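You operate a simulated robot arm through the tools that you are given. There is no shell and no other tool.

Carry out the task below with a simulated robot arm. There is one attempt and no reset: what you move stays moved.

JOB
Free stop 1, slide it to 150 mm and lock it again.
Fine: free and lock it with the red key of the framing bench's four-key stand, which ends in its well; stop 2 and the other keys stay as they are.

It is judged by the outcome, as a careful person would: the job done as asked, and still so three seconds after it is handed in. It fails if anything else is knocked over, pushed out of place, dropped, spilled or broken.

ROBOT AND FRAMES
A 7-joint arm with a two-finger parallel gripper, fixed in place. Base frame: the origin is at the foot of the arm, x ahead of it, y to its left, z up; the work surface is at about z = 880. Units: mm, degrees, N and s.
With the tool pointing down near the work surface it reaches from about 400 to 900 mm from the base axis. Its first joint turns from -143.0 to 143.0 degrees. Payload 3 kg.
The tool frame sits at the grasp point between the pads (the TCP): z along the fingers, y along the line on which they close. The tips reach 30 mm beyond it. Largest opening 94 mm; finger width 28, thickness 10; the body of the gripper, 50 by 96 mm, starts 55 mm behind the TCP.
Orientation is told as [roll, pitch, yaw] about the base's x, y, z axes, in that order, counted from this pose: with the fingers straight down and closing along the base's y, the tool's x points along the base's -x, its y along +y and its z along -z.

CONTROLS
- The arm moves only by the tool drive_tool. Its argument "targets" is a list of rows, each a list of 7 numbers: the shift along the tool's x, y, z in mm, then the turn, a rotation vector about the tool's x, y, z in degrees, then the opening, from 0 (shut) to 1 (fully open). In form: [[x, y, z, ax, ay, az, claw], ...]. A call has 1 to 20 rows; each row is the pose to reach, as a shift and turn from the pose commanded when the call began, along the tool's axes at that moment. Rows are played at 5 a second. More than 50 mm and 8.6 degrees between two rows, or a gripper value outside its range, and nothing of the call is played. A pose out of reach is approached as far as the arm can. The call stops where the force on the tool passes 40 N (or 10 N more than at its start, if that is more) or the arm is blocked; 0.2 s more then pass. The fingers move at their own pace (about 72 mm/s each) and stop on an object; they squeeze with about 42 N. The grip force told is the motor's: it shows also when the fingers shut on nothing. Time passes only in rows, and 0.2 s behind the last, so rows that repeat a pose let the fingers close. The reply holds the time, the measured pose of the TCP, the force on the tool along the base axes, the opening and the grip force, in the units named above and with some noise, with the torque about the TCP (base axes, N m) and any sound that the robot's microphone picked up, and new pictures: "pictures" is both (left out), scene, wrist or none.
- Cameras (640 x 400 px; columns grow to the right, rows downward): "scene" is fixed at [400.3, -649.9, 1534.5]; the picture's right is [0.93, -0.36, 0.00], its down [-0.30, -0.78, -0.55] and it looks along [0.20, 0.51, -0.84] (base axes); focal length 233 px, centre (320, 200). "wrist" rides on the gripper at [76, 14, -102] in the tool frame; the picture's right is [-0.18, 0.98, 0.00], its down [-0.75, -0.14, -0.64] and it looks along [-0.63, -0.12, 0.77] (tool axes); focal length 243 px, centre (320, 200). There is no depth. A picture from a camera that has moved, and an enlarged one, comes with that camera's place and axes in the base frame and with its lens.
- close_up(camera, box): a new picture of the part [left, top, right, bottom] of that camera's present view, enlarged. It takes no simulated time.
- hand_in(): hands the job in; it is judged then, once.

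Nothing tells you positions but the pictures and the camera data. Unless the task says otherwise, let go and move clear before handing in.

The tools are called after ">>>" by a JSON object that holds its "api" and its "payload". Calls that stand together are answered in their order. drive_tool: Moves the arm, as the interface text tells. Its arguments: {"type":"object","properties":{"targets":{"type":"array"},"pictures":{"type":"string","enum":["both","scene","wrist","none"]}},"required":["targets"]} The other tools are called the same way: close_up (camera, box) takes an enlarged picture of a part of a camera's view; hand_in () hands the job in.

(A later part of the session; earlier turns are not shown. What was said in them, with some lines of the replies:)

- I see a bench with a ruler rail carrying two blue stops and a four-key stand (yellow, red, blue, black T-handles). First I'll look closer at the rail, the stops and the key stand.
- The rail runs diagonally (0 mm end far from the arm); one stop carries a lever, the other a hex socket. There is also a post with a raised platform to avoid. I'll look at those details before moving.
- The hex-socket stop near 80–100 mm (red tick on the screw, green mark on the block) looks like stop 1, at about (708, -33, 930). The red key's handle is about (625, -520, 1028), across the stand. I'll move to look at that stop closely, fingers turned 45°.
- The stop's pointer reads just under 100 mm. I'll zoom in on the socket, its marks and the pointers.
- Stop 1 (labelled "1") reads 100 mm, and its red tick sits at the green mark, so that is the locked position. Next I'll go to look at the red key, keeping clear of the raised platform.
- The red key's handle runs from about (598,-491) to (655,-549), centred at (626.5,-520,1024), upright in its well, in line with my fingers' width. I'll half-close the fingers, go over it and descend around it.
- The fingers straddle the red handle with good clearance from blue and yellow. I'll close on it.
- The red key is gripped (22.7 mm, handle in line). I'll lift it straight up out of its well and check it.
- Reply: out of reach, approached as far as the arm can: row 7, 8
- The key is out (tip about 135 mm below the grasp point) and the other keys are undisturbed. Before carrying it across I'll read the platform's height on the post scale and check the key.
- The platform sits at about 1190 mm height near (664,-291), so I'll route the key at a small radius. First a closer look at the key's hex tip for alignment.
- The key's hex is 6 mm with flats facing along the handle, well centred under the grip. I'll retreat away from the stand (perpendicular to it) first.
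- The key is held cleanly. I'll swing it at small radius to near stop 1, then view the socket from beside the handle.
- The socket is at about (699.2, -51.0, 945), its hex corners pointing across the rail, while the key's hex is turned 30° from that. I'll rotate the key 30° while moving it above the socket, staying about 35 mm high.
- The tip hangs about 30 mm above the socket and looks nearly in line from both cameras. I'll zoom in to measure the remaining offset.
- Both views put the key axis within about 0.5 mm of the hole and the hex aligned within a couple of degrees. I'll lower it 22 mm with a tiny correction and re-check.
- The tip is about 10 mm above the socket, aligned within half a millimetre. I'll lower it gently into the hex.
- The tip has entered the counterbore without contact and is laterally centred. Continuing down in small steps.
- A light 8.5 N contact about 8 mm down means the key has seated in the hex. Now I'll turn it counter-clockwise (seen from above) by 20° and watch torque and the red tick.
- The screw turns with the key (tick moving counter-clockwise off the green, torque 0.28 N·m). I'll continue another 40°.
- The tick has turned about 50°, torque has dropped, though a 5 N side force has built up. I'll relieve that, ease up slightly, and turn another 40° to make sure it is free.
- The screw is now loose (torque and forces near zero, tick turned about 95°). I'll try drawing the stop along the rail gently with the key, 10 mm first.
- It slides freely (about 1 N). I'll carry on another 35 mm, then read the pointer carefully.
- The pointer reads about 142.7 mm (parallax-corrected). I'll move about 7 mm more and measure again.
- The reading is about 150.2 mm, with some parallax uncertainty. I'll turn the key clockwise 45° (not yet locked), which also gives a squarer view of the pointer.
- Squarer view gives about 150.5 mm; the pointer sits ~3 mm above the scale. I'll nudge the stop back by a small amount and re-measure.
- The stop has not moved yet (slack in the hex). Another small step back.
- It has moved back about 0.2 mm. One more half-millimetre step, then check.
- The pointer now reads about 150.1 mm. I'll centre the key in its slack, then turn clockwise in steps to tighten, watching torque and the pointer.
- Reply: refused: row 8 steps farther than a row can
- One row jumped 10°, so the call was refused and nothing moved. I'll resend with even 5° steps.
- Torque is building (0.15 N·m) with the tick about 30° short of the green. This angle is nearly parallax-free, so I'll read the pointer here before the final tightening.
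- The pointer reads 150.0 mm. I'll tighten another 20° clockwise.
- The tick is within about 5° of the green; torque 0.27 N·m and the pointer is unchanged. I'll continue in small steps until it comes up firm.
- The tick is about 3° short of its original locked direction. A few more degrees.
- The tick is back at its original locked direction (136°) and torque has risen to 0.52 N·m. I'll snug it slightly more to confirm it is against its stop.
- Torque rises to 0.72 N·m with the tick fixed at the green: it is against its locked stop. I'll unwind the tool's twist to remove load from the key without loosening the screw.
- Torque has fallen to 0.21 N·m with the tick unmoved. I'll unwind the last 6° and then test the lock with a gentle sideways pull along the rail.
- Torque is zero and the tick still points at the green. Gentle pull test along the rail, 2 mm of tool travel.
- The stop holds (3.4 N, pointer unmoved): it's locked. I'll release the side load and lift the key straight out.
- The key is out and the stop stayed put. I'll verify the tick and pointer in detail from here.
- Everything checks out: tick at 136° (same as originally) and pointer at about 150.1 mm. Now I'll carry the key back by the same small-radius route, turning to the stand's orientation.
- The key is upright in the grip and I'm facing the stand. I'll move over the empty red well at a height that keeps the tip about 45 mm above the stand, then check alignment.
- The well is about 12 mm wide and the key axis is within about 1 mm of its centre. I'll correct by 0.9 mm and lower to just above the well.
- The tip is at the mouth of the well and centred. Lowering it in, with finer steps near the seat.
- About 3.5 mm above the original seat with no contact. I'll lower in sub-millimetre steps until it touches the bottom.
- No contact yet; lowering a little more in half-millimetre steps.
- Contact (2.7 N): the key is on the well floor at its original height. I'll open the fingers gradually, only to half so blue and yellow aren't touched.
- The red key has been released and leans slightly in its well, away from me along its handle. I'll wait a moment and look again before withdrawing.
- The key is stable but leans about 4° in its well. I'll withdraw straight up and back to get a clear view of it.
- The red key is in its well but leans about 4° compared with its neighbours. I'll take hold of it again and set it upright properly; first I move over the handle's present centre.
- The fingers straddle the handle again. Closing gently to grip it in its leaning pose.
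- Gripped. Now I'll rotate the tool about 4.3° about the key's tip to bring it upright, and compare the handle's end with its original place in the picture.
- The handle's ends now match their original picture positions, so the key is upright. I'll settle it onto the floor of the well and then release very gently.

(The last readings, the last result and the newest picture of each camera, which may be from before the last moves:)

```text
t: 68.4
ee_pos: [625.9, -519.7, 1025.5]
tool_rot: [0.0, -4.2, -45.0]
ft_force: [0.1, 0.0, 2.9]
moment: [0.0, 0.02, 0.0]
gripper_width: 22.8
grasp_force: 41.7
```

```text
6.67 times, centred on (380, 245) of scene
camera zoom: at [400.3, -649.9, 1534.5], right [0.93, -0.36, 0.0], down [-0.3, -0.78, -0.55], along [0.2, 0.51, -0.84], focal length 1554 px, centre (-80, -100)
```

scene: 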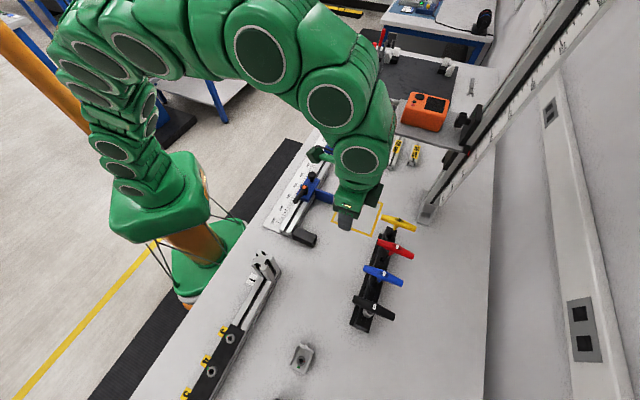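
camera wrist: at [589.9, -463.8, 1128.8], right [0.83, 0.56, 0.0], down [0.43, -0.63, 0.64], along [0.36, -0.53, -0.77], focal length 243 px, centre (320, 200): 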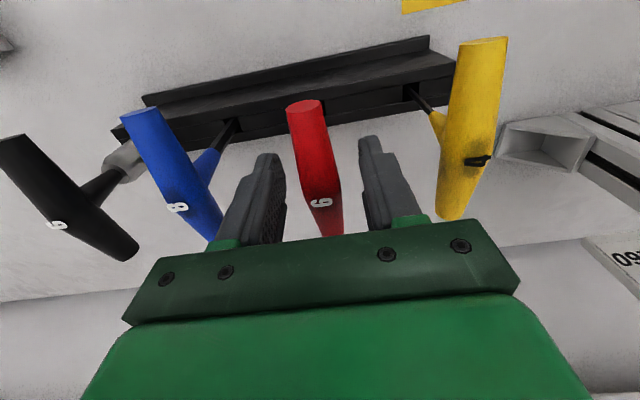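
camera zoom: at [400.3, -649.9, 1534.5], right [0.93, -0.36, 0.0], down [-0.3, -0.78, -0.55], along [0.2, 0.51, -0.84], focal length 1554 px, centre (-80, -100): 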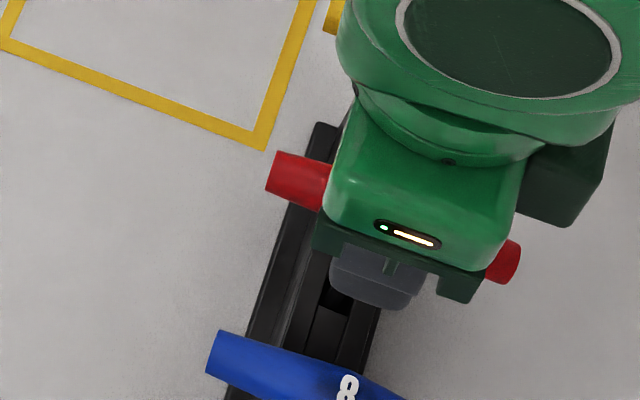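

Light contact, still matching. Releasing in very small opening steps.

>>> {"api": "drive_tool", "payload": {"targets": [[0, 0, -0.2, 0, 0, 0, 0], [0, 0, -0.2, 0, 0, 0, 0.245], [0, 0, -0.2, 0, 0, 0, 0.25], [0, 0, -0.2, 0, 0, 0, 0.255], [0, 0, -0.2, 0, 0, 0, 0.265], [0, 0, -0.2, 0, 0, 0, 0.28], [0, 0, -0.2, 0, 0, 0, 0.3], [0, 0, -0.2, 0, 0, 0, 0.35], [0, 0, -0.2, 0, 0, 0, 0.42], [0, 0, -0.2, 0, 0, 0, 0.5], [0, 0, -0.2, 0, 0, 0, 0.5]], "pictures": "none"}}

>>> {"api": "close_up", "payload": {"camera": "scene", "box": [340, 215, 420, 275]}}

>>> {"api": "close_up", "payload": {"camera": "wrist", "box": [200, 60, 440, 240]}}

```text
t: 70.8
ee_pos: [625.3, -520.2, 1025.7]
tool_rot: [0.0, -4.3, -45.0]
ft_force: [0.1, 0.1, 0.4]
moment: [0.01, 0.0, 0.03]
gripper_width: 46.9
grasp_force: 0.1
```

```text
6.67 times, centred on (380, 245) of scene
camera zoom: at [400.3, -649.9, 1534.5], right [0.93, -0.36, 0.0], down [-0.3, -0.78, -0.55], along [0.2, 0.51, -0.84], focal length 1554 px, centre (-80, -100)
```

zoom: 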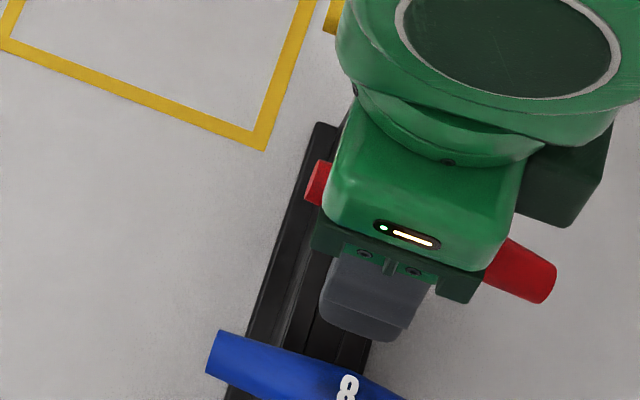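

```text
2.22 times, centred on (320, 150) of wrist
camera zoom: at [576.9, -450.9, 1123.2], right [0.83, 0.56, 0.01], down [0.4, -0.6, 0.7], along [0.4, -0.57, -0.72], focal length 539 px, centre (320, 311)
```

zoom: 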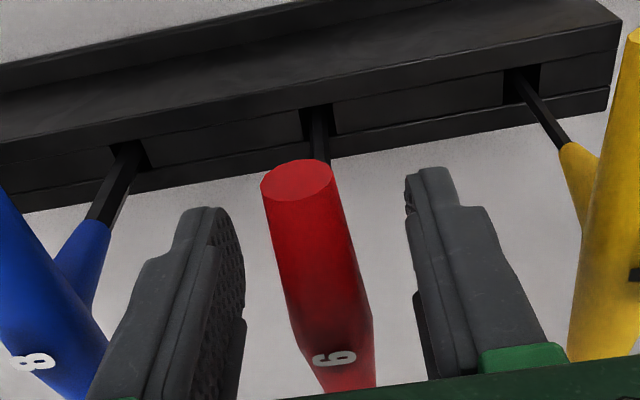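

It tipped back to leaning: its tip had shifted within the well, so it wasn't truly vertical. It is safely in the well, but I'll make one careful attempt: regrip, lift clear, measure the stem's tilt, correct it, and re-seat.

>>> {"api": "drive_tool", "payload": {"targets": [[-4.4, 0.3, 0.3, 0, 1.4, 0, 0.5], [-8.8, 0.5, 0.6, 0, 2.8, 0, 0.5], [-13.2, 0.8, 1.0, 0, 4.3, 0, 0.5], [-13.2, 0.8, 1.0, 0, 4.3, 0, 0.5]], "pictures": "none"}}

>>> {"api": "close_up", "payload": {"camera": "wrist", "box": [200, 60, 440, 240]}}

>>> {"api": "close_up", "payload": {"camera": "scene", "box": [340, 215, 420, 275]}}

```text
t: 71.8
ee_pos: [636.6, -528.5, 1025.7]
tool_rot: [0.0, 0.0, -45.1]
ft_force: [0.4, -0.9, 0.4]
moment: [-0.02, 0.03, 0.01]
gripper_width: 47.1
grasp_force: 0.2
```

```text
2.22 times, centred on (320, 150) of wrist
camera zoom: at [591.8, -464.9, 1129.1], right [0.83, 0.56, 0.0], down [0.43, -0.63, 0.64], along [0.36, -0.53, -0.77], focal length 539 px, centre (320, 311)
```

zoom: 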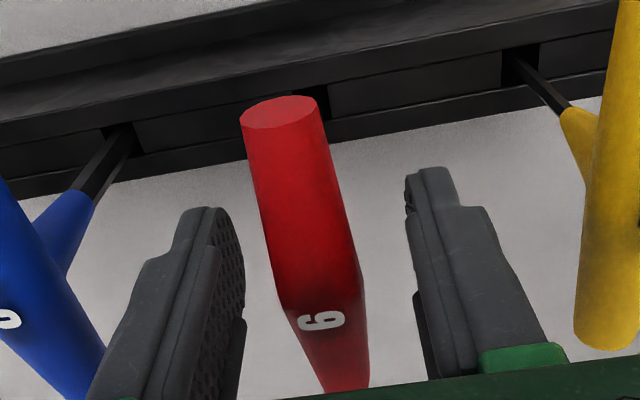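

```text
6.67 times, centred on (380, 245) of scene
camera zoom: at [400.3, -649.9, 1534.5], right [0.93, -0.36, 0.0], down [-0.3, -0.78, -0.55], along [0.2, 0.51, -0.84], focal length 1554 px, centre (-80, -100)
```

zoom: 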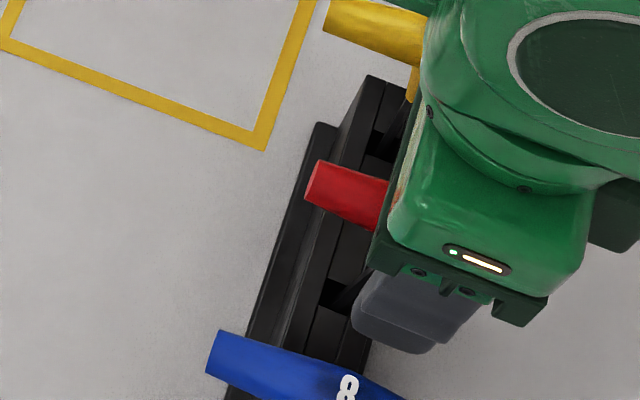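

Well placed over the handle. Gripping and lifting straight up clear of the stand.

>>> {"api": "drive_tool", "payload": {"targets": [[0, 0, 0, 0, 0, 0, 0.3], [0, 0, 0, 0, 0, 0, 0.2], [0, 0, 0, 0, 0, 0, 0.0], [0, 0, 0, 0, 0, 0, 0.0], [0, 0, 0, 0, 0, 0, 0.0], [0, 0, -5, 0, 0, 0, 0], [0, 0, -15, 0, 0, 0, 0], [0, 0, -30, 0, 0, 0, 0], [0, 0, -45, 0, 0, 0, 0], [0, 0, -60, 0, 0, 0, 0], [0, 0, -75, 0, 0, 0, 0], [0, 0, -75, 0, 0, 0, 0]], "pictures": "none"}}

>>> {"api": "close_up", "payload": {"camera": "scene", "box": [360, 220, 430, 265]}}

>>> {"api": "close_up", "payload": {"camera": "wrist", "box": [270, 70, 370, 140]}}

```text
t: 74.4
ee_pos: [635.3, -528.6, 1100.7]
tool_rot: [0.0, -0.1, -45.0]
ft_force: [-0.5, -0.1, -2.0]
moment: [0.03, -0.01, -0.04]
gripper_width: 22.6
grasp_force: 42.9
```

```text
8.89 times, centred on (395, 242) of scene
camera zoom: at [400.3, -649.9, 1534.5], right [0.93, -0.36, 0.0], down [-0.3, -0.78, -0.55], along [0.2, 0.51, -0.84], focal length 2072 px, centre (-347, -178)
```

zoom: 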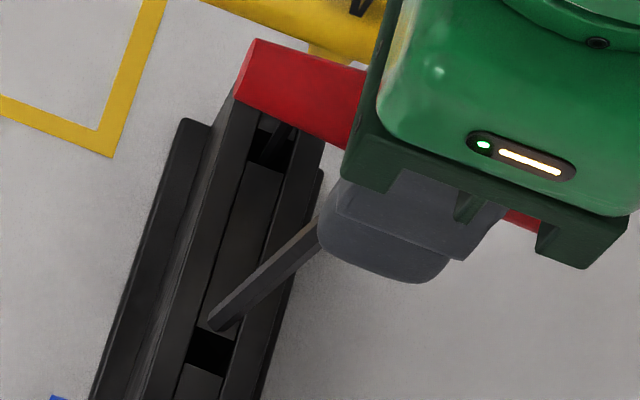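

```text
5.71 times, centred on (320, 105) of wrist
camera zoom: at [591.7, -465.0, 1204.1], right [0.83, 0.56, 0.0], down [0.43, -0.63, 0.64], along [0.36, -0.53, -0.77], focal length 1386 px, centre (320, 743)
```

zoom: 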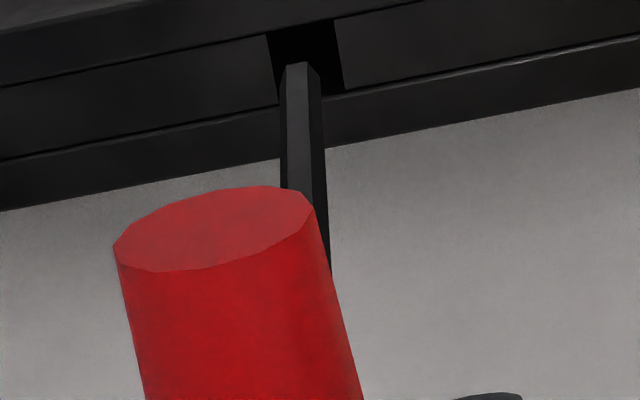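

The stem is tilted about 6° relative to the tool. I'll rotate the tool to bring the stem vertical, with the tip staying over the well, and then measure.

>>> {"api": "drive_tool", "payload": {"targets": [[2.4, 0, -0.5, 0, -1, 0, 0], [4.8, 0, -0.8, 0, -2, 0, 0], [7.2, 0, -1, 0, -3, 0, 0], [9.6, 0, -1, 0, -4, 0, 0], [12, 0, -1, 0, -5, 0, 0], [14.4, 0, -1, 0, -6, 0, 0], [14.4, 0, -1, 0, -6, 0, 0]], "pictures": "none"}}

>>> {"api": "close_up", "payload": {"camera": "scene", "box": [366, 225, 406, 263]}}

>>> {"api": "close_up", "payload": {"camera": "scene", "box": [360, 215, 430, 265]}}

>>> {"api": "close_up", "payload": {"camera": "wrist", "box": [270, 70, 370, 140]}}

```text
t: 76.0
ee_pos: [624.7, -519.3, 1101.4]
tool_rot: [-0.1, -6.1, -45.0]
ft_force: [0.7, 0.0, 0.1]
moment: [0.02, 0.0, -0.01]
gripper_width: 22.8
grasp_force: 42.3
```

```text
10.53 times, centred on (386, 244) of scene
camera zoom: at [400.3, -649.9, 1534.5], right [0.93, -0.36, 0.0], down [-0.3, -0.78, -0.55], along [0.2, 0.51, -0.84], focal length 2453 px, centre (-375, -263)
```

zoom: 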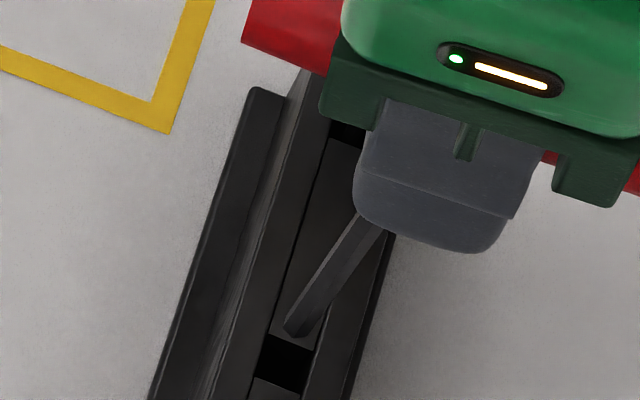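

```text
8.00 times, centred on (395, 240) of scene
camera zoom: at [400.3, -649.9, 1534.5], right [0.93, -0.36, 0.0], down [-0.3, -0.78, -0.55], along [0.2, 0.51, -0.84], focal length 1864 px, centre (-280, -120)
```

zoom: 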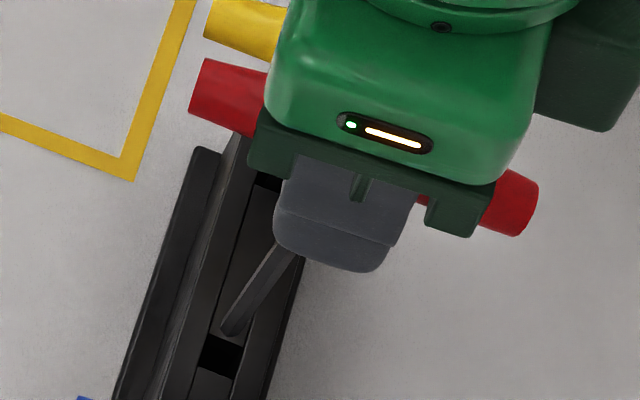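

```text
5.71 times, centred on (320, 105) of wrist
camera zoom: at [574.4, -447.4, 1197.1], right [0.82, 0.57, 0.02], down [0.38, -0.58, 0.72], along [0.42, -0.58, -0.7], focal length 1386 px, centre (320, 743)
```

zoom: 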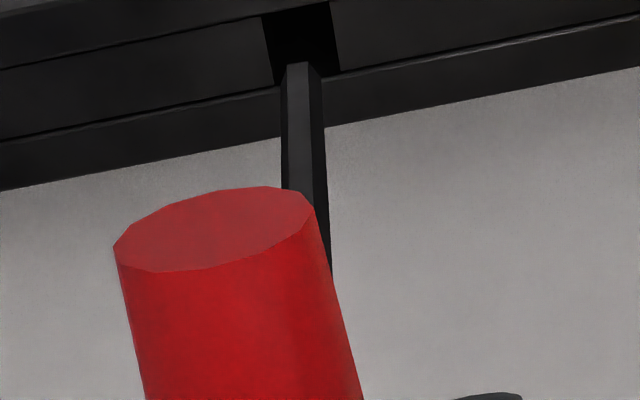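

The stem is now within about 1° of vertical in one direction, with a slight sideways lean too. Zooming in for an accurate measurement.

>>> {"api": "close_up", "payload": {"camera": "scene", "box": [370, 240, 410, 265]}}

>>> {"api": "close_up", "payload": {"camera": "wrist", "box": [300, 78, 340, 103]}}

```text
16.00 times, centred on (390, 252) of scene
camera zoom: at [400.3, -649.9, 1534.5], right [0.93, -0.36, 0.0], down [-0.3, -0.78, -0.55], along [0.2, 0.51, -0.84], focal length 3729 px, centre (-800, -640)
```

zoom: 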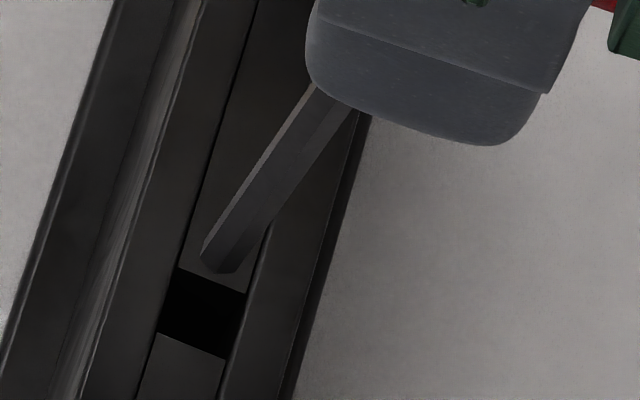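

```text
16.00 times, centred on (320, 90) of wrist
camera zoom: at [574.4, -447.4, 1197.1], right [0.82, 0.57, 0.02], down [0.38, -0.58, 0.72], along [0.42, -0.58, -0.7], focal length 3882 px, centre (320, 1952)
```

zoom: 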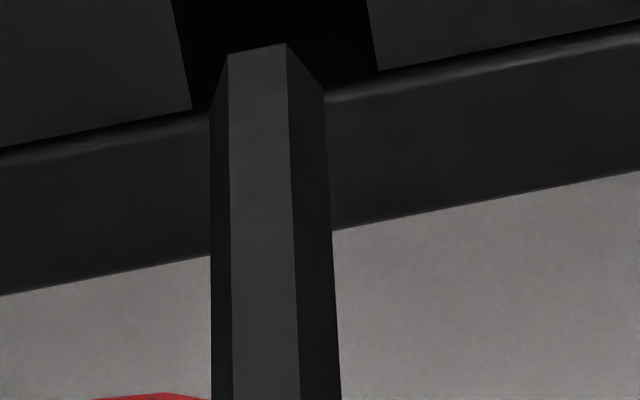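

Measured: no sideways lean, 0.5° residual lean along the handle, and the tip needs about 1–2 mm shift to the well centre. Applying those and lowering to the well mouth.

>>> {"api": "drive_tool", "payload": {"targets": [[-1.09, 0.5, 0.11, 0, -0.5, 0, 0], [-0.05, 0.5, 10.06, 0, -0.5, 0, 0], [0.79, 0.5, 18.0, 0, -0.5, 0, 0], [0.79, 0.5, 18.0, 0, -0.5, 0, 0], [0.79, 0.5, 18.0, 0, -0.5, 0, 0]], "pictures": "none"}}

>>> {"api": "close_up", "payload": {"camera": "scene", "box": [370, 240, 410, 265]}}

>>> {"api": "close_up", "payload": {"camera": "wrist", "box": [300, 74, 340, 99]}}

```text
t: 77.2
ee_pos: [626.3, -518.8, 1083.9]
tool_rot: [0.1, -6.5, -44.9]
ft_force: [-0.1, 0.2, -1.4]
moment: [-0.03, -0.01, 0.0]
gripper_width: 22.8
grasp_force: 42.1
```

```text
16.00 times, centred on (390, 252) of scene
camera zoom: at [400.3, -649.9, 1534.5], right [0.93, -0.36, 0.0], down [-0.3, -0.78, -0.55], along [0.2, 0.51, -0.84], focal length 3729 px, centre (-800, -640)
```

zoom: 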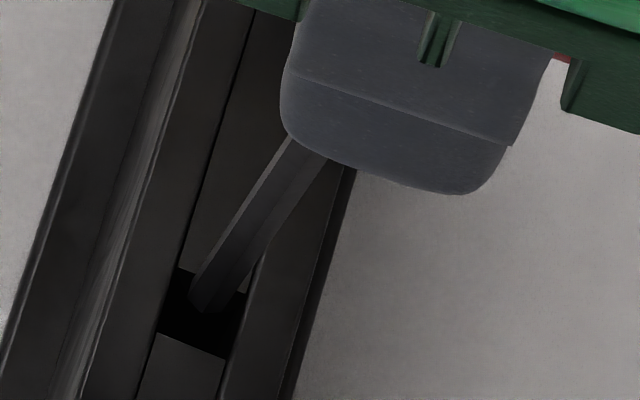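

```text
16.00 times, centred on (320, 86) of wrist
camera zoom: at [574.9, -446.9, 1178.1], right [0.82, 0.57, 0.02], down [0.38, -0.58, 0.72], along [0.42, -0.59, -0.69], focal length 3882 px, centre (320, 2016)
```

zoom: 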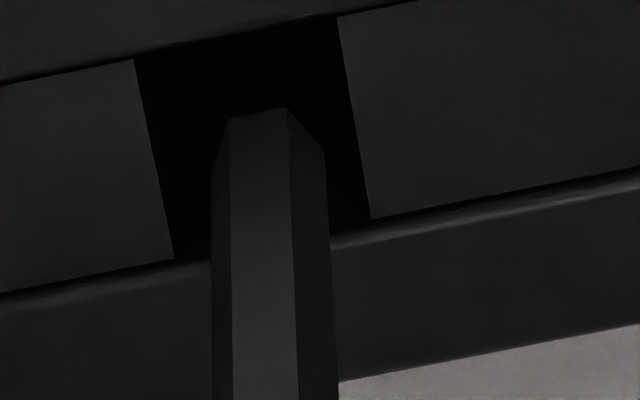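

The stem is now vertical within a few tenths of a degree. A small centring shift, then lower it into the well.

>>> {"api": "drive_tool", "payload": {"targets": [[-0.99, -0.7, 0.11, 0, 0, 0, 0], [0.37, -0.7, 12.03, 0, 0, 0, 0], [1.73, -0.7, 23.96, 0, 0, 0, 0], [3.09, -0.7, 35.88, 0, 0, 0, 0], [4.22, -0.7, 45.8, 0, 0, 0, 0], [4.9, -0.7, 51.8, 0, 0, 0, 0], [4.9, -0.7, 51.8, 0, 0, 0, 0]], "pictures": "none"}}

>>> {"api": "close_up", "payload": {"camera": "scene", "box": [340, 215, 420, 275]}}

```text
t: 78.8
ee_pos: [625.9, -520.1, 1033.1]
tool_rot: [0.0, -6.5, -45.0]
ft_force: [0.1, 0.0, -1.7]
moment: [0.04, 0.02, -0.03]
gripper_width: 22.7
grasp_force: 41.9
```

```text
6.67 times, centred on (380, 245) of scene
camera zoom: at [400.3, -649.9, 1534.5], right [0.93, -0.36, 0.0], down [-0.3, -0.78, -0.55], along [0.2, 0.51, -0.84], focal length 1554 px, centre (-80, -100)
```

zoom: 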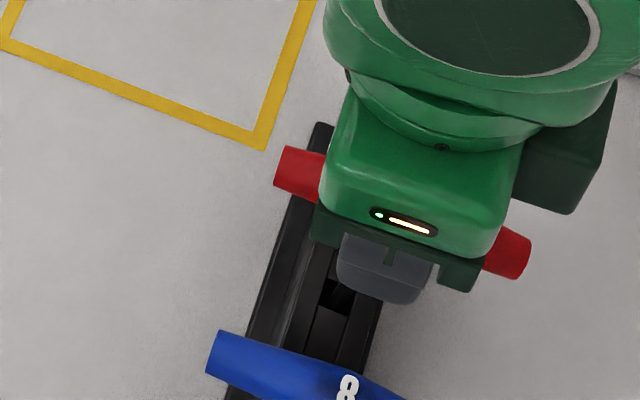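

Vertical and near the original place, about 7 mm above the floor. Lowering finely to contact.

>>> {"api": "drive_tool", "payload": {"targets": [[0.34, 0, 2.98, 0, 0, 0, 0], [0.57, 0, 4.97, 0, 0, 0, 0], [0.68, 0, 5.96, 0, 0, 0, 0], [0.74, 0, 6.46, 0, 0, 0, 0], [0.79, 0, 6.96, 0, 0, 0, 0], [0.79, 0, 6.96, 0, 0, 0, 0]], "pictures": "none"}}

```text
t: 80.2
ee_pos: [626.2, -520.0, 1027.9]
tool_rot: [0.0, -6.7, -44.9]
ft_force: [-2.9, 2.7, 27.6]
moment: [0.31, 0.3, 0.01]
gripper_width: 22.8
grasp_force: 42.1
```

Contact came sooner than expected (27 N), so I'll back off about 2.5 mm and check.

>>> {"api": "drive_tool", "payload": {"targets": [[-0.14, 0, -1.2, 0, 0, 0, 0], [-0.28, 0, -2.4, 0, 0, 0, 0], [-0.28, 0, -2.4, 0, 0, 0, 0]], "pictures": "none"}}

>>> {"api": "close_up", "payload": {"camera": "scene", "box": [340, 215, 420, 275]}}

>>> {"api": "close_up", "payload": {"camera": "wrist", "box": [200, 60, 440, 240]}}

```text
t: 81.0
ee_pos: [626.4, -520.6, 1026.9]
tool_rot: [0.0, -6.4, -45.0]
ft_force: [0.2, -1.7, 2.6]
moment: [-0.1, -0.05, 0.02]
gripper_width: 22.7
grasp_force: 42.2
```

```text
6.67 times, centred on (380, 245) of scene
camera zoom: at [400.3, -649.9, 1534.5], right [0.93, -0.36, 0.0], down [-0.3, -0.78, -0.55], along [0.2, 0.51, -0.84], focal length 1554 px, centre (-80, -100)
```

zoom: 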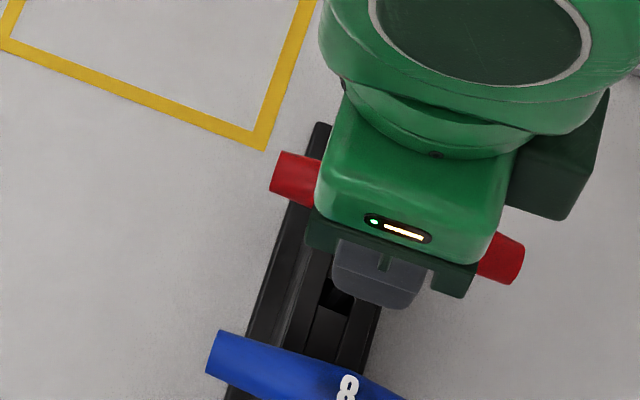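

```text
2.22 times, centred on (320, 150) of wrist
camera zoom: at [575.1, -448.2, 1120.8], right [0.82, 0.57, 0.02], down [0.38, -0.58, 0.72], along [0.42, -0.59, -0.69], focal length 539 px, centre (320, 311)
```

zoom: 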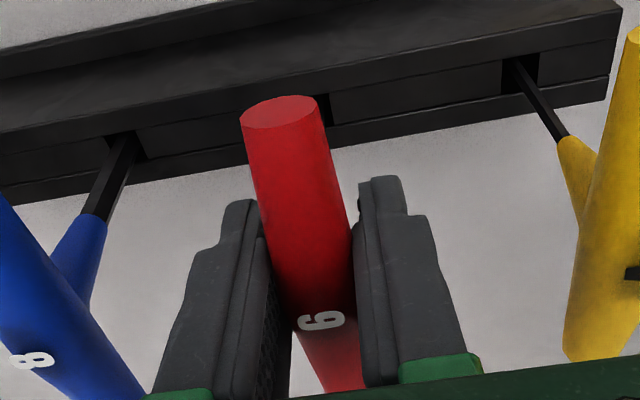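

Light contact now (2.6 N) with the handle ends matching the original. I'll check the visible part of the stem for verticality before releasing.

>>> {"api": "close_up", "payload": {"camera": "scene", "box": [370, 240, 402, 260]}}

>>> {"api": "close_up", "payload": {"camera": "wrist", "box": [300, 90, 340, 115]}}

```text
16.00 times, centred on (386, 250) of scene
camera zoom: at [400.3, -649.9, 1534.5], right [0.93, -0.36, 0.0], down [-0.3, -0.78, -0.55], along [0.2, 0.51, -0.84], focal length 3729 px, centre (-736, -600)
```

zoom: 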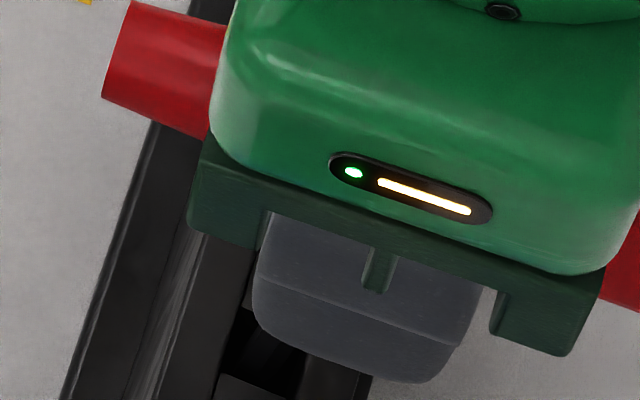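

```text
16.00 times, centred on (320, 102) of wrist
camera zoom: at [575.1, -448.2, 1120.8], right [0.82, 0.57, 0.02], down [0.38, -0.58, 0.72], along [0.42, -0.59, -0.69], focal length 3882 px, centre (320, 1760)
```

zoom: 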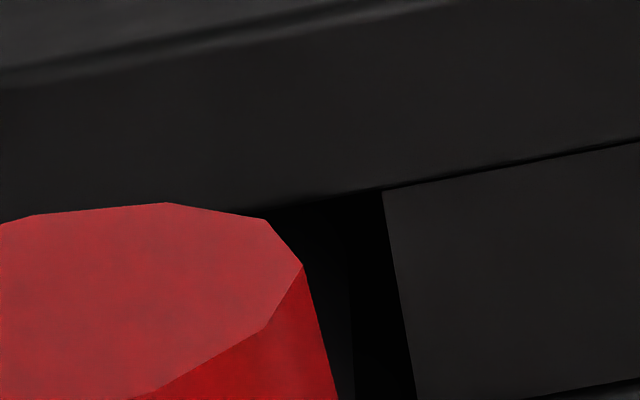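

I'll ease off the last bit of preload and release in tiny steps.

>>> {"api": "drive_tool", "payload": {"targets": [[-0.03, 0, -0.25, 0, 0, 0, 0], [-0.03, 0, -0.25, 0, 0, 0, 0], [-0.03, 0, -0.25, 0, 0, 0, 0.243], [-0.03, 0, -0.25, 0, 0, 0, 0.247], [-0.03, 0, -0.25, 0, 0, 0, 0.251], [-0.03, 0, -0.25, 0, 0, 0, 0.255], [-0.03, 0, -0.25, 0, 0, 0, 0.26], [-0.03, 0, -0.25, 0, 0, 0, 0.27], [-0.03, 0, -0.25, 0, 0, 0, 0.285], [-0.03, 0, -0.25, 0, 0, 0, 0.3], [-0.03, 0, -0.25, 0, 0, 0, 0.3]], "pictures": "none"}}

>>> {"api": "close_up", "payload": {"camera": "scene", "box": [340, 215, 420, 275]}}

>>> {"api": "close_up", "payload": {"camera": "wrist", "box": [200, 60, 440, 240]}}

```text
t: 83.4
ee_pos: [626.2, -520.3, 1028.2]
tool_rot: [0.0, -6.5, -45.0]
ft_force: [0.0, 0.0, 0.8]
moment: [0.02, 0.02, -0.04]
gripper_width: 28.1
grasp_force: 0.0
```

```text
6.67 times, centred on (380, 245) of scene
camera zoom: at [400.3, -649.9, 1534.5], right [0.93, -0.36, 0.0], down [-0.3, -0.78, -0.55], along [0.2, 0.51, -0.84], focal length 1554 px, centre (-80, -100)
```

zoom: 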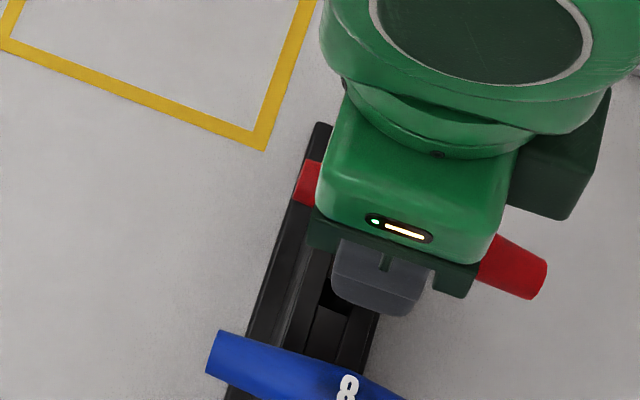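

```text
2.22 times, centred on (320, 150) of wrist
camera zoom: at [575.0, -448.5, 1121.6], right [0.82, 0.57, 0.02], down [0.38, -0.58, 0.72], along [0.42, -0.59, -0.69], focal length 539 px, centre (320, 311)
```

zoom: 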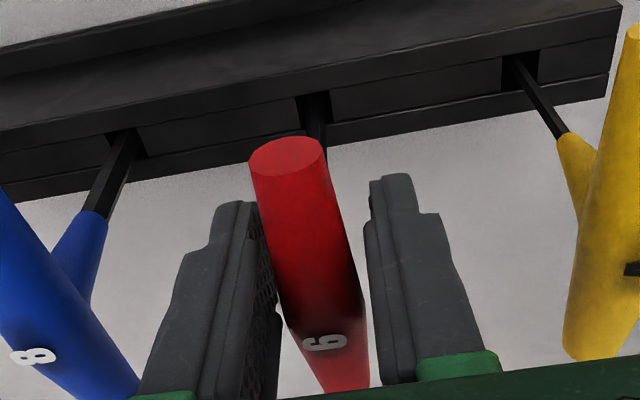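

The key again settles to the same slight lean against its well wall. That is simply its natural rest: fully seated in its own well, stable. I'll open wider, withdraw straight up, then back away and level the tool.

>>> {"api": "drive_tool", "payload": {"targets": [[-0.03, 0, -0.25, 0, 0, 0, 0.4], [-0.03, 0, -0.25, 0, 0, 0, 0.5], [-1.1, 0, -9.9, 0, 0, 0, 0.5], [-2.8, 0, -24.8, 0, 0, 0, 0.5], [-5.1, 0, -44.7, 0, 0, 0, 0.5], [-7.9, 0, -69.5, 0, 0, 0, 0.5], [-10.2, 0, -89.4, 0, 0, 0, 0.5], [30, 0, -92, 0, 2, 0, 0.5], [70, 0, -95, 0, 4, 0, 0.5], [110, 0, -98, 0, 6.5, 0, 0.5], [150, 0, -102, 0, 6.5, 0, 0.5], [150, 0, -102, 0, 6.5, 0, 0.5]]}}

>>> {"api": "close_up", "payload": {"camera": "scene", "box": [350, 205, 430, 325]}}

>>> {"api": "close_up", "payload": {"camera": "scene", "box": [366, 215, 406, 260]}}

```text
t: 86.0
ee_pos: [511.8, -406.3, 1111.4]
tool_rot: [0.0, -0.1, -45.0]
ft_force: [-0.4, 0.5, 0.1]
moment: [-0.03, -0.02, 0.03]
gripper_width: 47.0
grasp_force: 0.0
camera wrist: at [468.1, -342.5, 1215.0], right [0.83, 0.56, 0.0], down [0.43, -0.63, 0.64], along [0.36, -0.53, -0.77], focal length 243 px, centre (320, 200)
```

scene: 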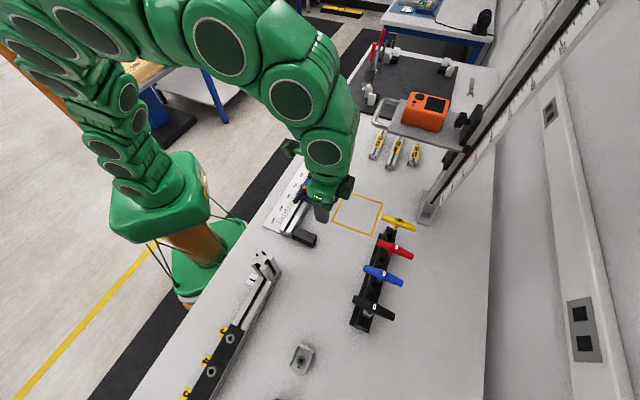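
wrist: 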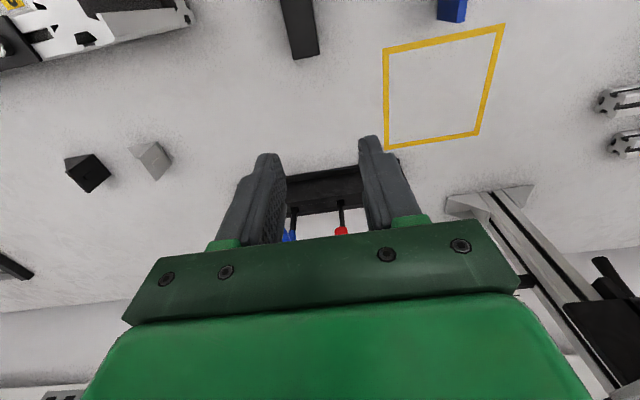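

```text
3.33 times, centred on (390, 265) of scene
camera zoom: at [400.3, -649.9, 1534.5], right [0.93, -0.36, 0.0], down [-0.3, -0.78, -0.55], along [0.2, 0.51, -0.84], focal length 777 px, centre (87, -17)
```

zoom: 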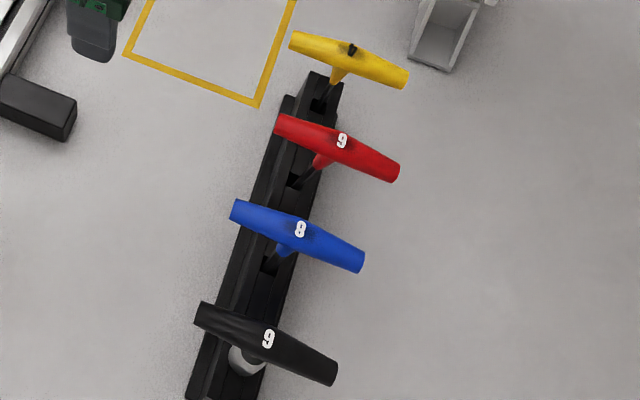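

```text
8.89 times, centred on (386, 238) of scene
camera zoom: at [400.3, -649.9, 1534.5], right [0.93, -0.36, 0.0], down [-0.3, -0.78, -0.55], along [0.2, 0.51, -0.84], focal length 2072 px, centre (-267, -133)
```

zoom: 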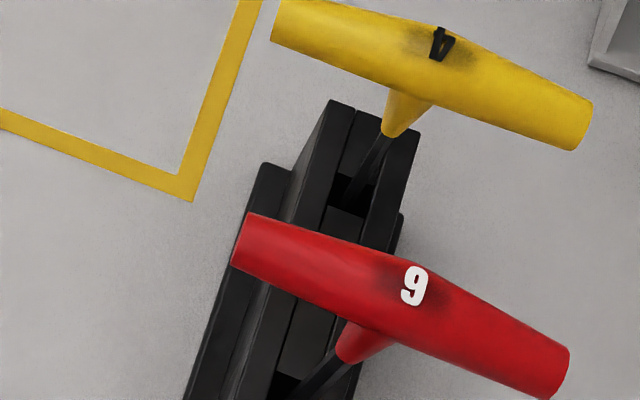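

All four keys are in their wells and the red one is seated. I'll go back to the starting pose for a final check of the stop from a clear view.

>>> {"api": "drive_tool", "payload": {"targets": [[18.7, 7.1, -26, 0, 0, -7.5, 0.5], [37.5, 14.2, -52, 0, 0, -15, 0.5], [56.2, 21.3, -78, 0, 0, -22.5, 0.6], [74.9, 28.4, -104, 0, 0, -30, 0.8], [93.7, 35.5, -130, 0, 0, -37.5, 1], [112.4, 42.6, -156, 0, 0, -45, 1], [112.4, 42.6, -156, 0, 0, -45, 1]]}}

>>> {"api": "close_up", "payload": {"camera": "scene", "box": [308, 120, 358, 155]}}

>>> {"api": "close_up", "payload": {"camera": "scene", "box": [270, 160, 350, 250]}}

>>> {"api": "close_up", "payload": {"camera": "scene", "box": [345, 210, 425, 260]}}

```text
t: 87.6
ee_pos: [464.4, -297.3, 1267.2]
tool_rot: [0.1, 0.1, 0.0]
ft_force: [0.2, 1.0, 0.2]
moment: [0.04, -0.01, 0.0]
gripper_width: 94.1
grasp_force: 0.1
camera wrist: at [388.8, -283.3, 1371.0], right [0.18, 0.98, 0.0], down [0.75, -0.14, 0.64], along [0.63, -0.12, -0.77], focal length 243 px, centre (320, 200)
```

scene: 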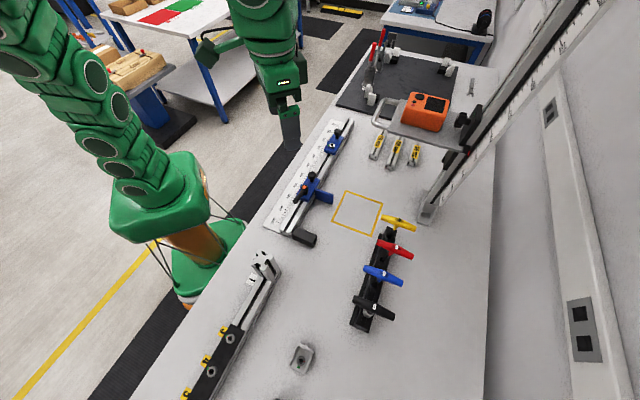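
wrist: 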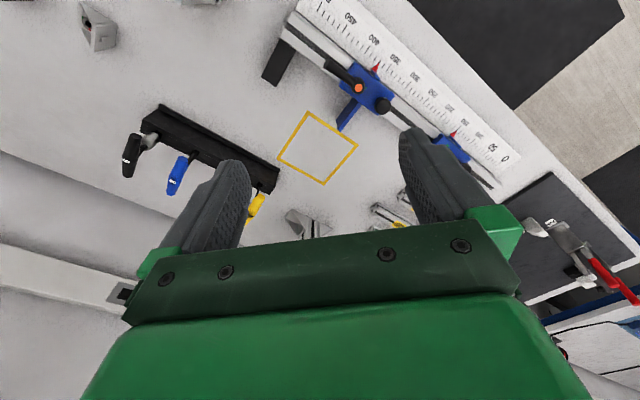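

```text
11.43 times, centred on (333, 138) of scene
camera zoom: at [400.3, -649.9, 1534.5], right [0.93, -0.36, 0.0], down [-0.3, -0.78, -0.55], along [0.2, 0.51, -0.84], focal length 2663 px, centre (171, 914)
```

zoom: 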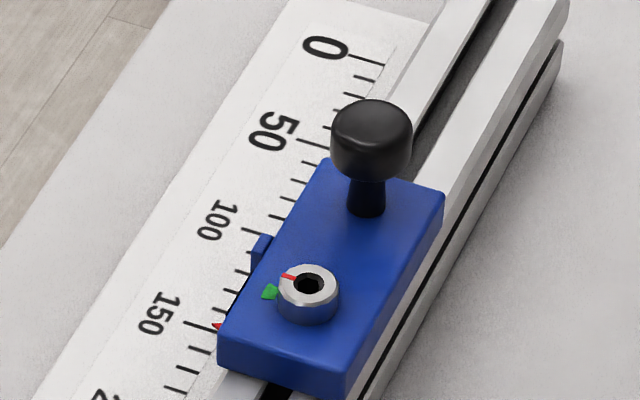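

```text
4.44 times, centred on (310, 205) of scene
camera zoom: at [400.3, -649.9, 1534.5], right [0.93, -0.36, 0.0], down [-0.3, -0.78, -0.55], along [0.2, 0.51, -0.84], focal length 1036 px, centre (364, 178)
```

zoom: 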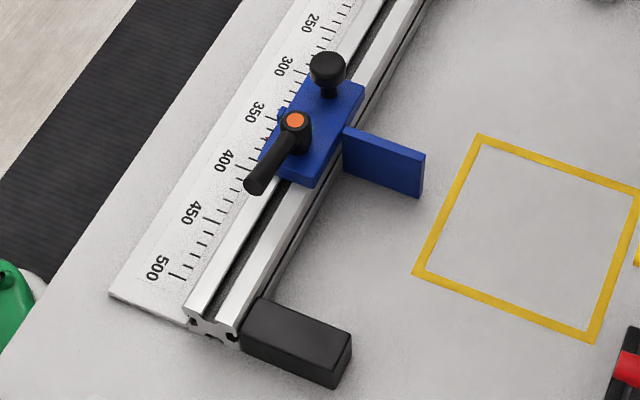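

```text
8.00 times, centred on (385, 235) of scene
camera zoom: at [400.3, -649.9, 1534.5], right [0.93, -0.36, 0.0], down [-0.3, -0.78, -0.55], along [0.2, 0.51, -0.84], focal length 1864 px, centre (-200, -80)
```

zoom: 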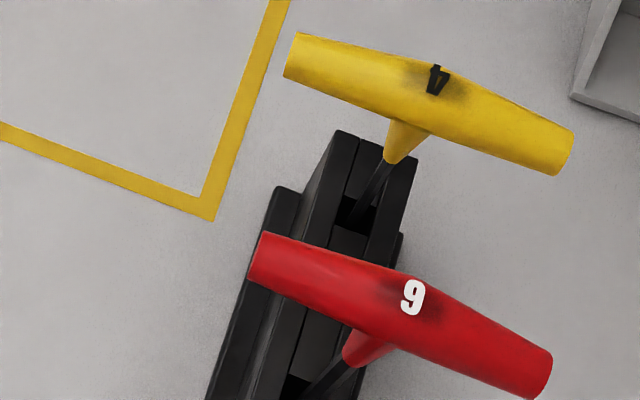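

Stop 1 reads 150 mm with its tick on the green. Stop 2 and the other three keys look unchanged. The red key is stable in its well, leaning about 4°, and the arm is clear, so I'm handing in.

>>> {"api": "hand_in", "payload": {}}

```text
The job is handed in.
```

Stop 1 is freed, moved and locked again at 150 mm, and the red key is back in its own well. The job is handed in, but no verdict came back.

- **Stop 1:** the pointer read about 150.1 mm (give or take 0.3 mm) after locking. The red tick is back on the green mark, at the same angle as before I started. The stop did not move under a 3.4 N pull along the rail.
- **Red key:** it sits on the floor of its well but leans about 4°, where it stood upright at the start. I regripped it twice to straighten it. It tipped back to the same lean each time I let go, so I left it there.
- **Everything else:** stop 2 and the yellow, blue and black keys looked unchanged in the final pictures. The arm ended clear of the bench, back at its starting pose.
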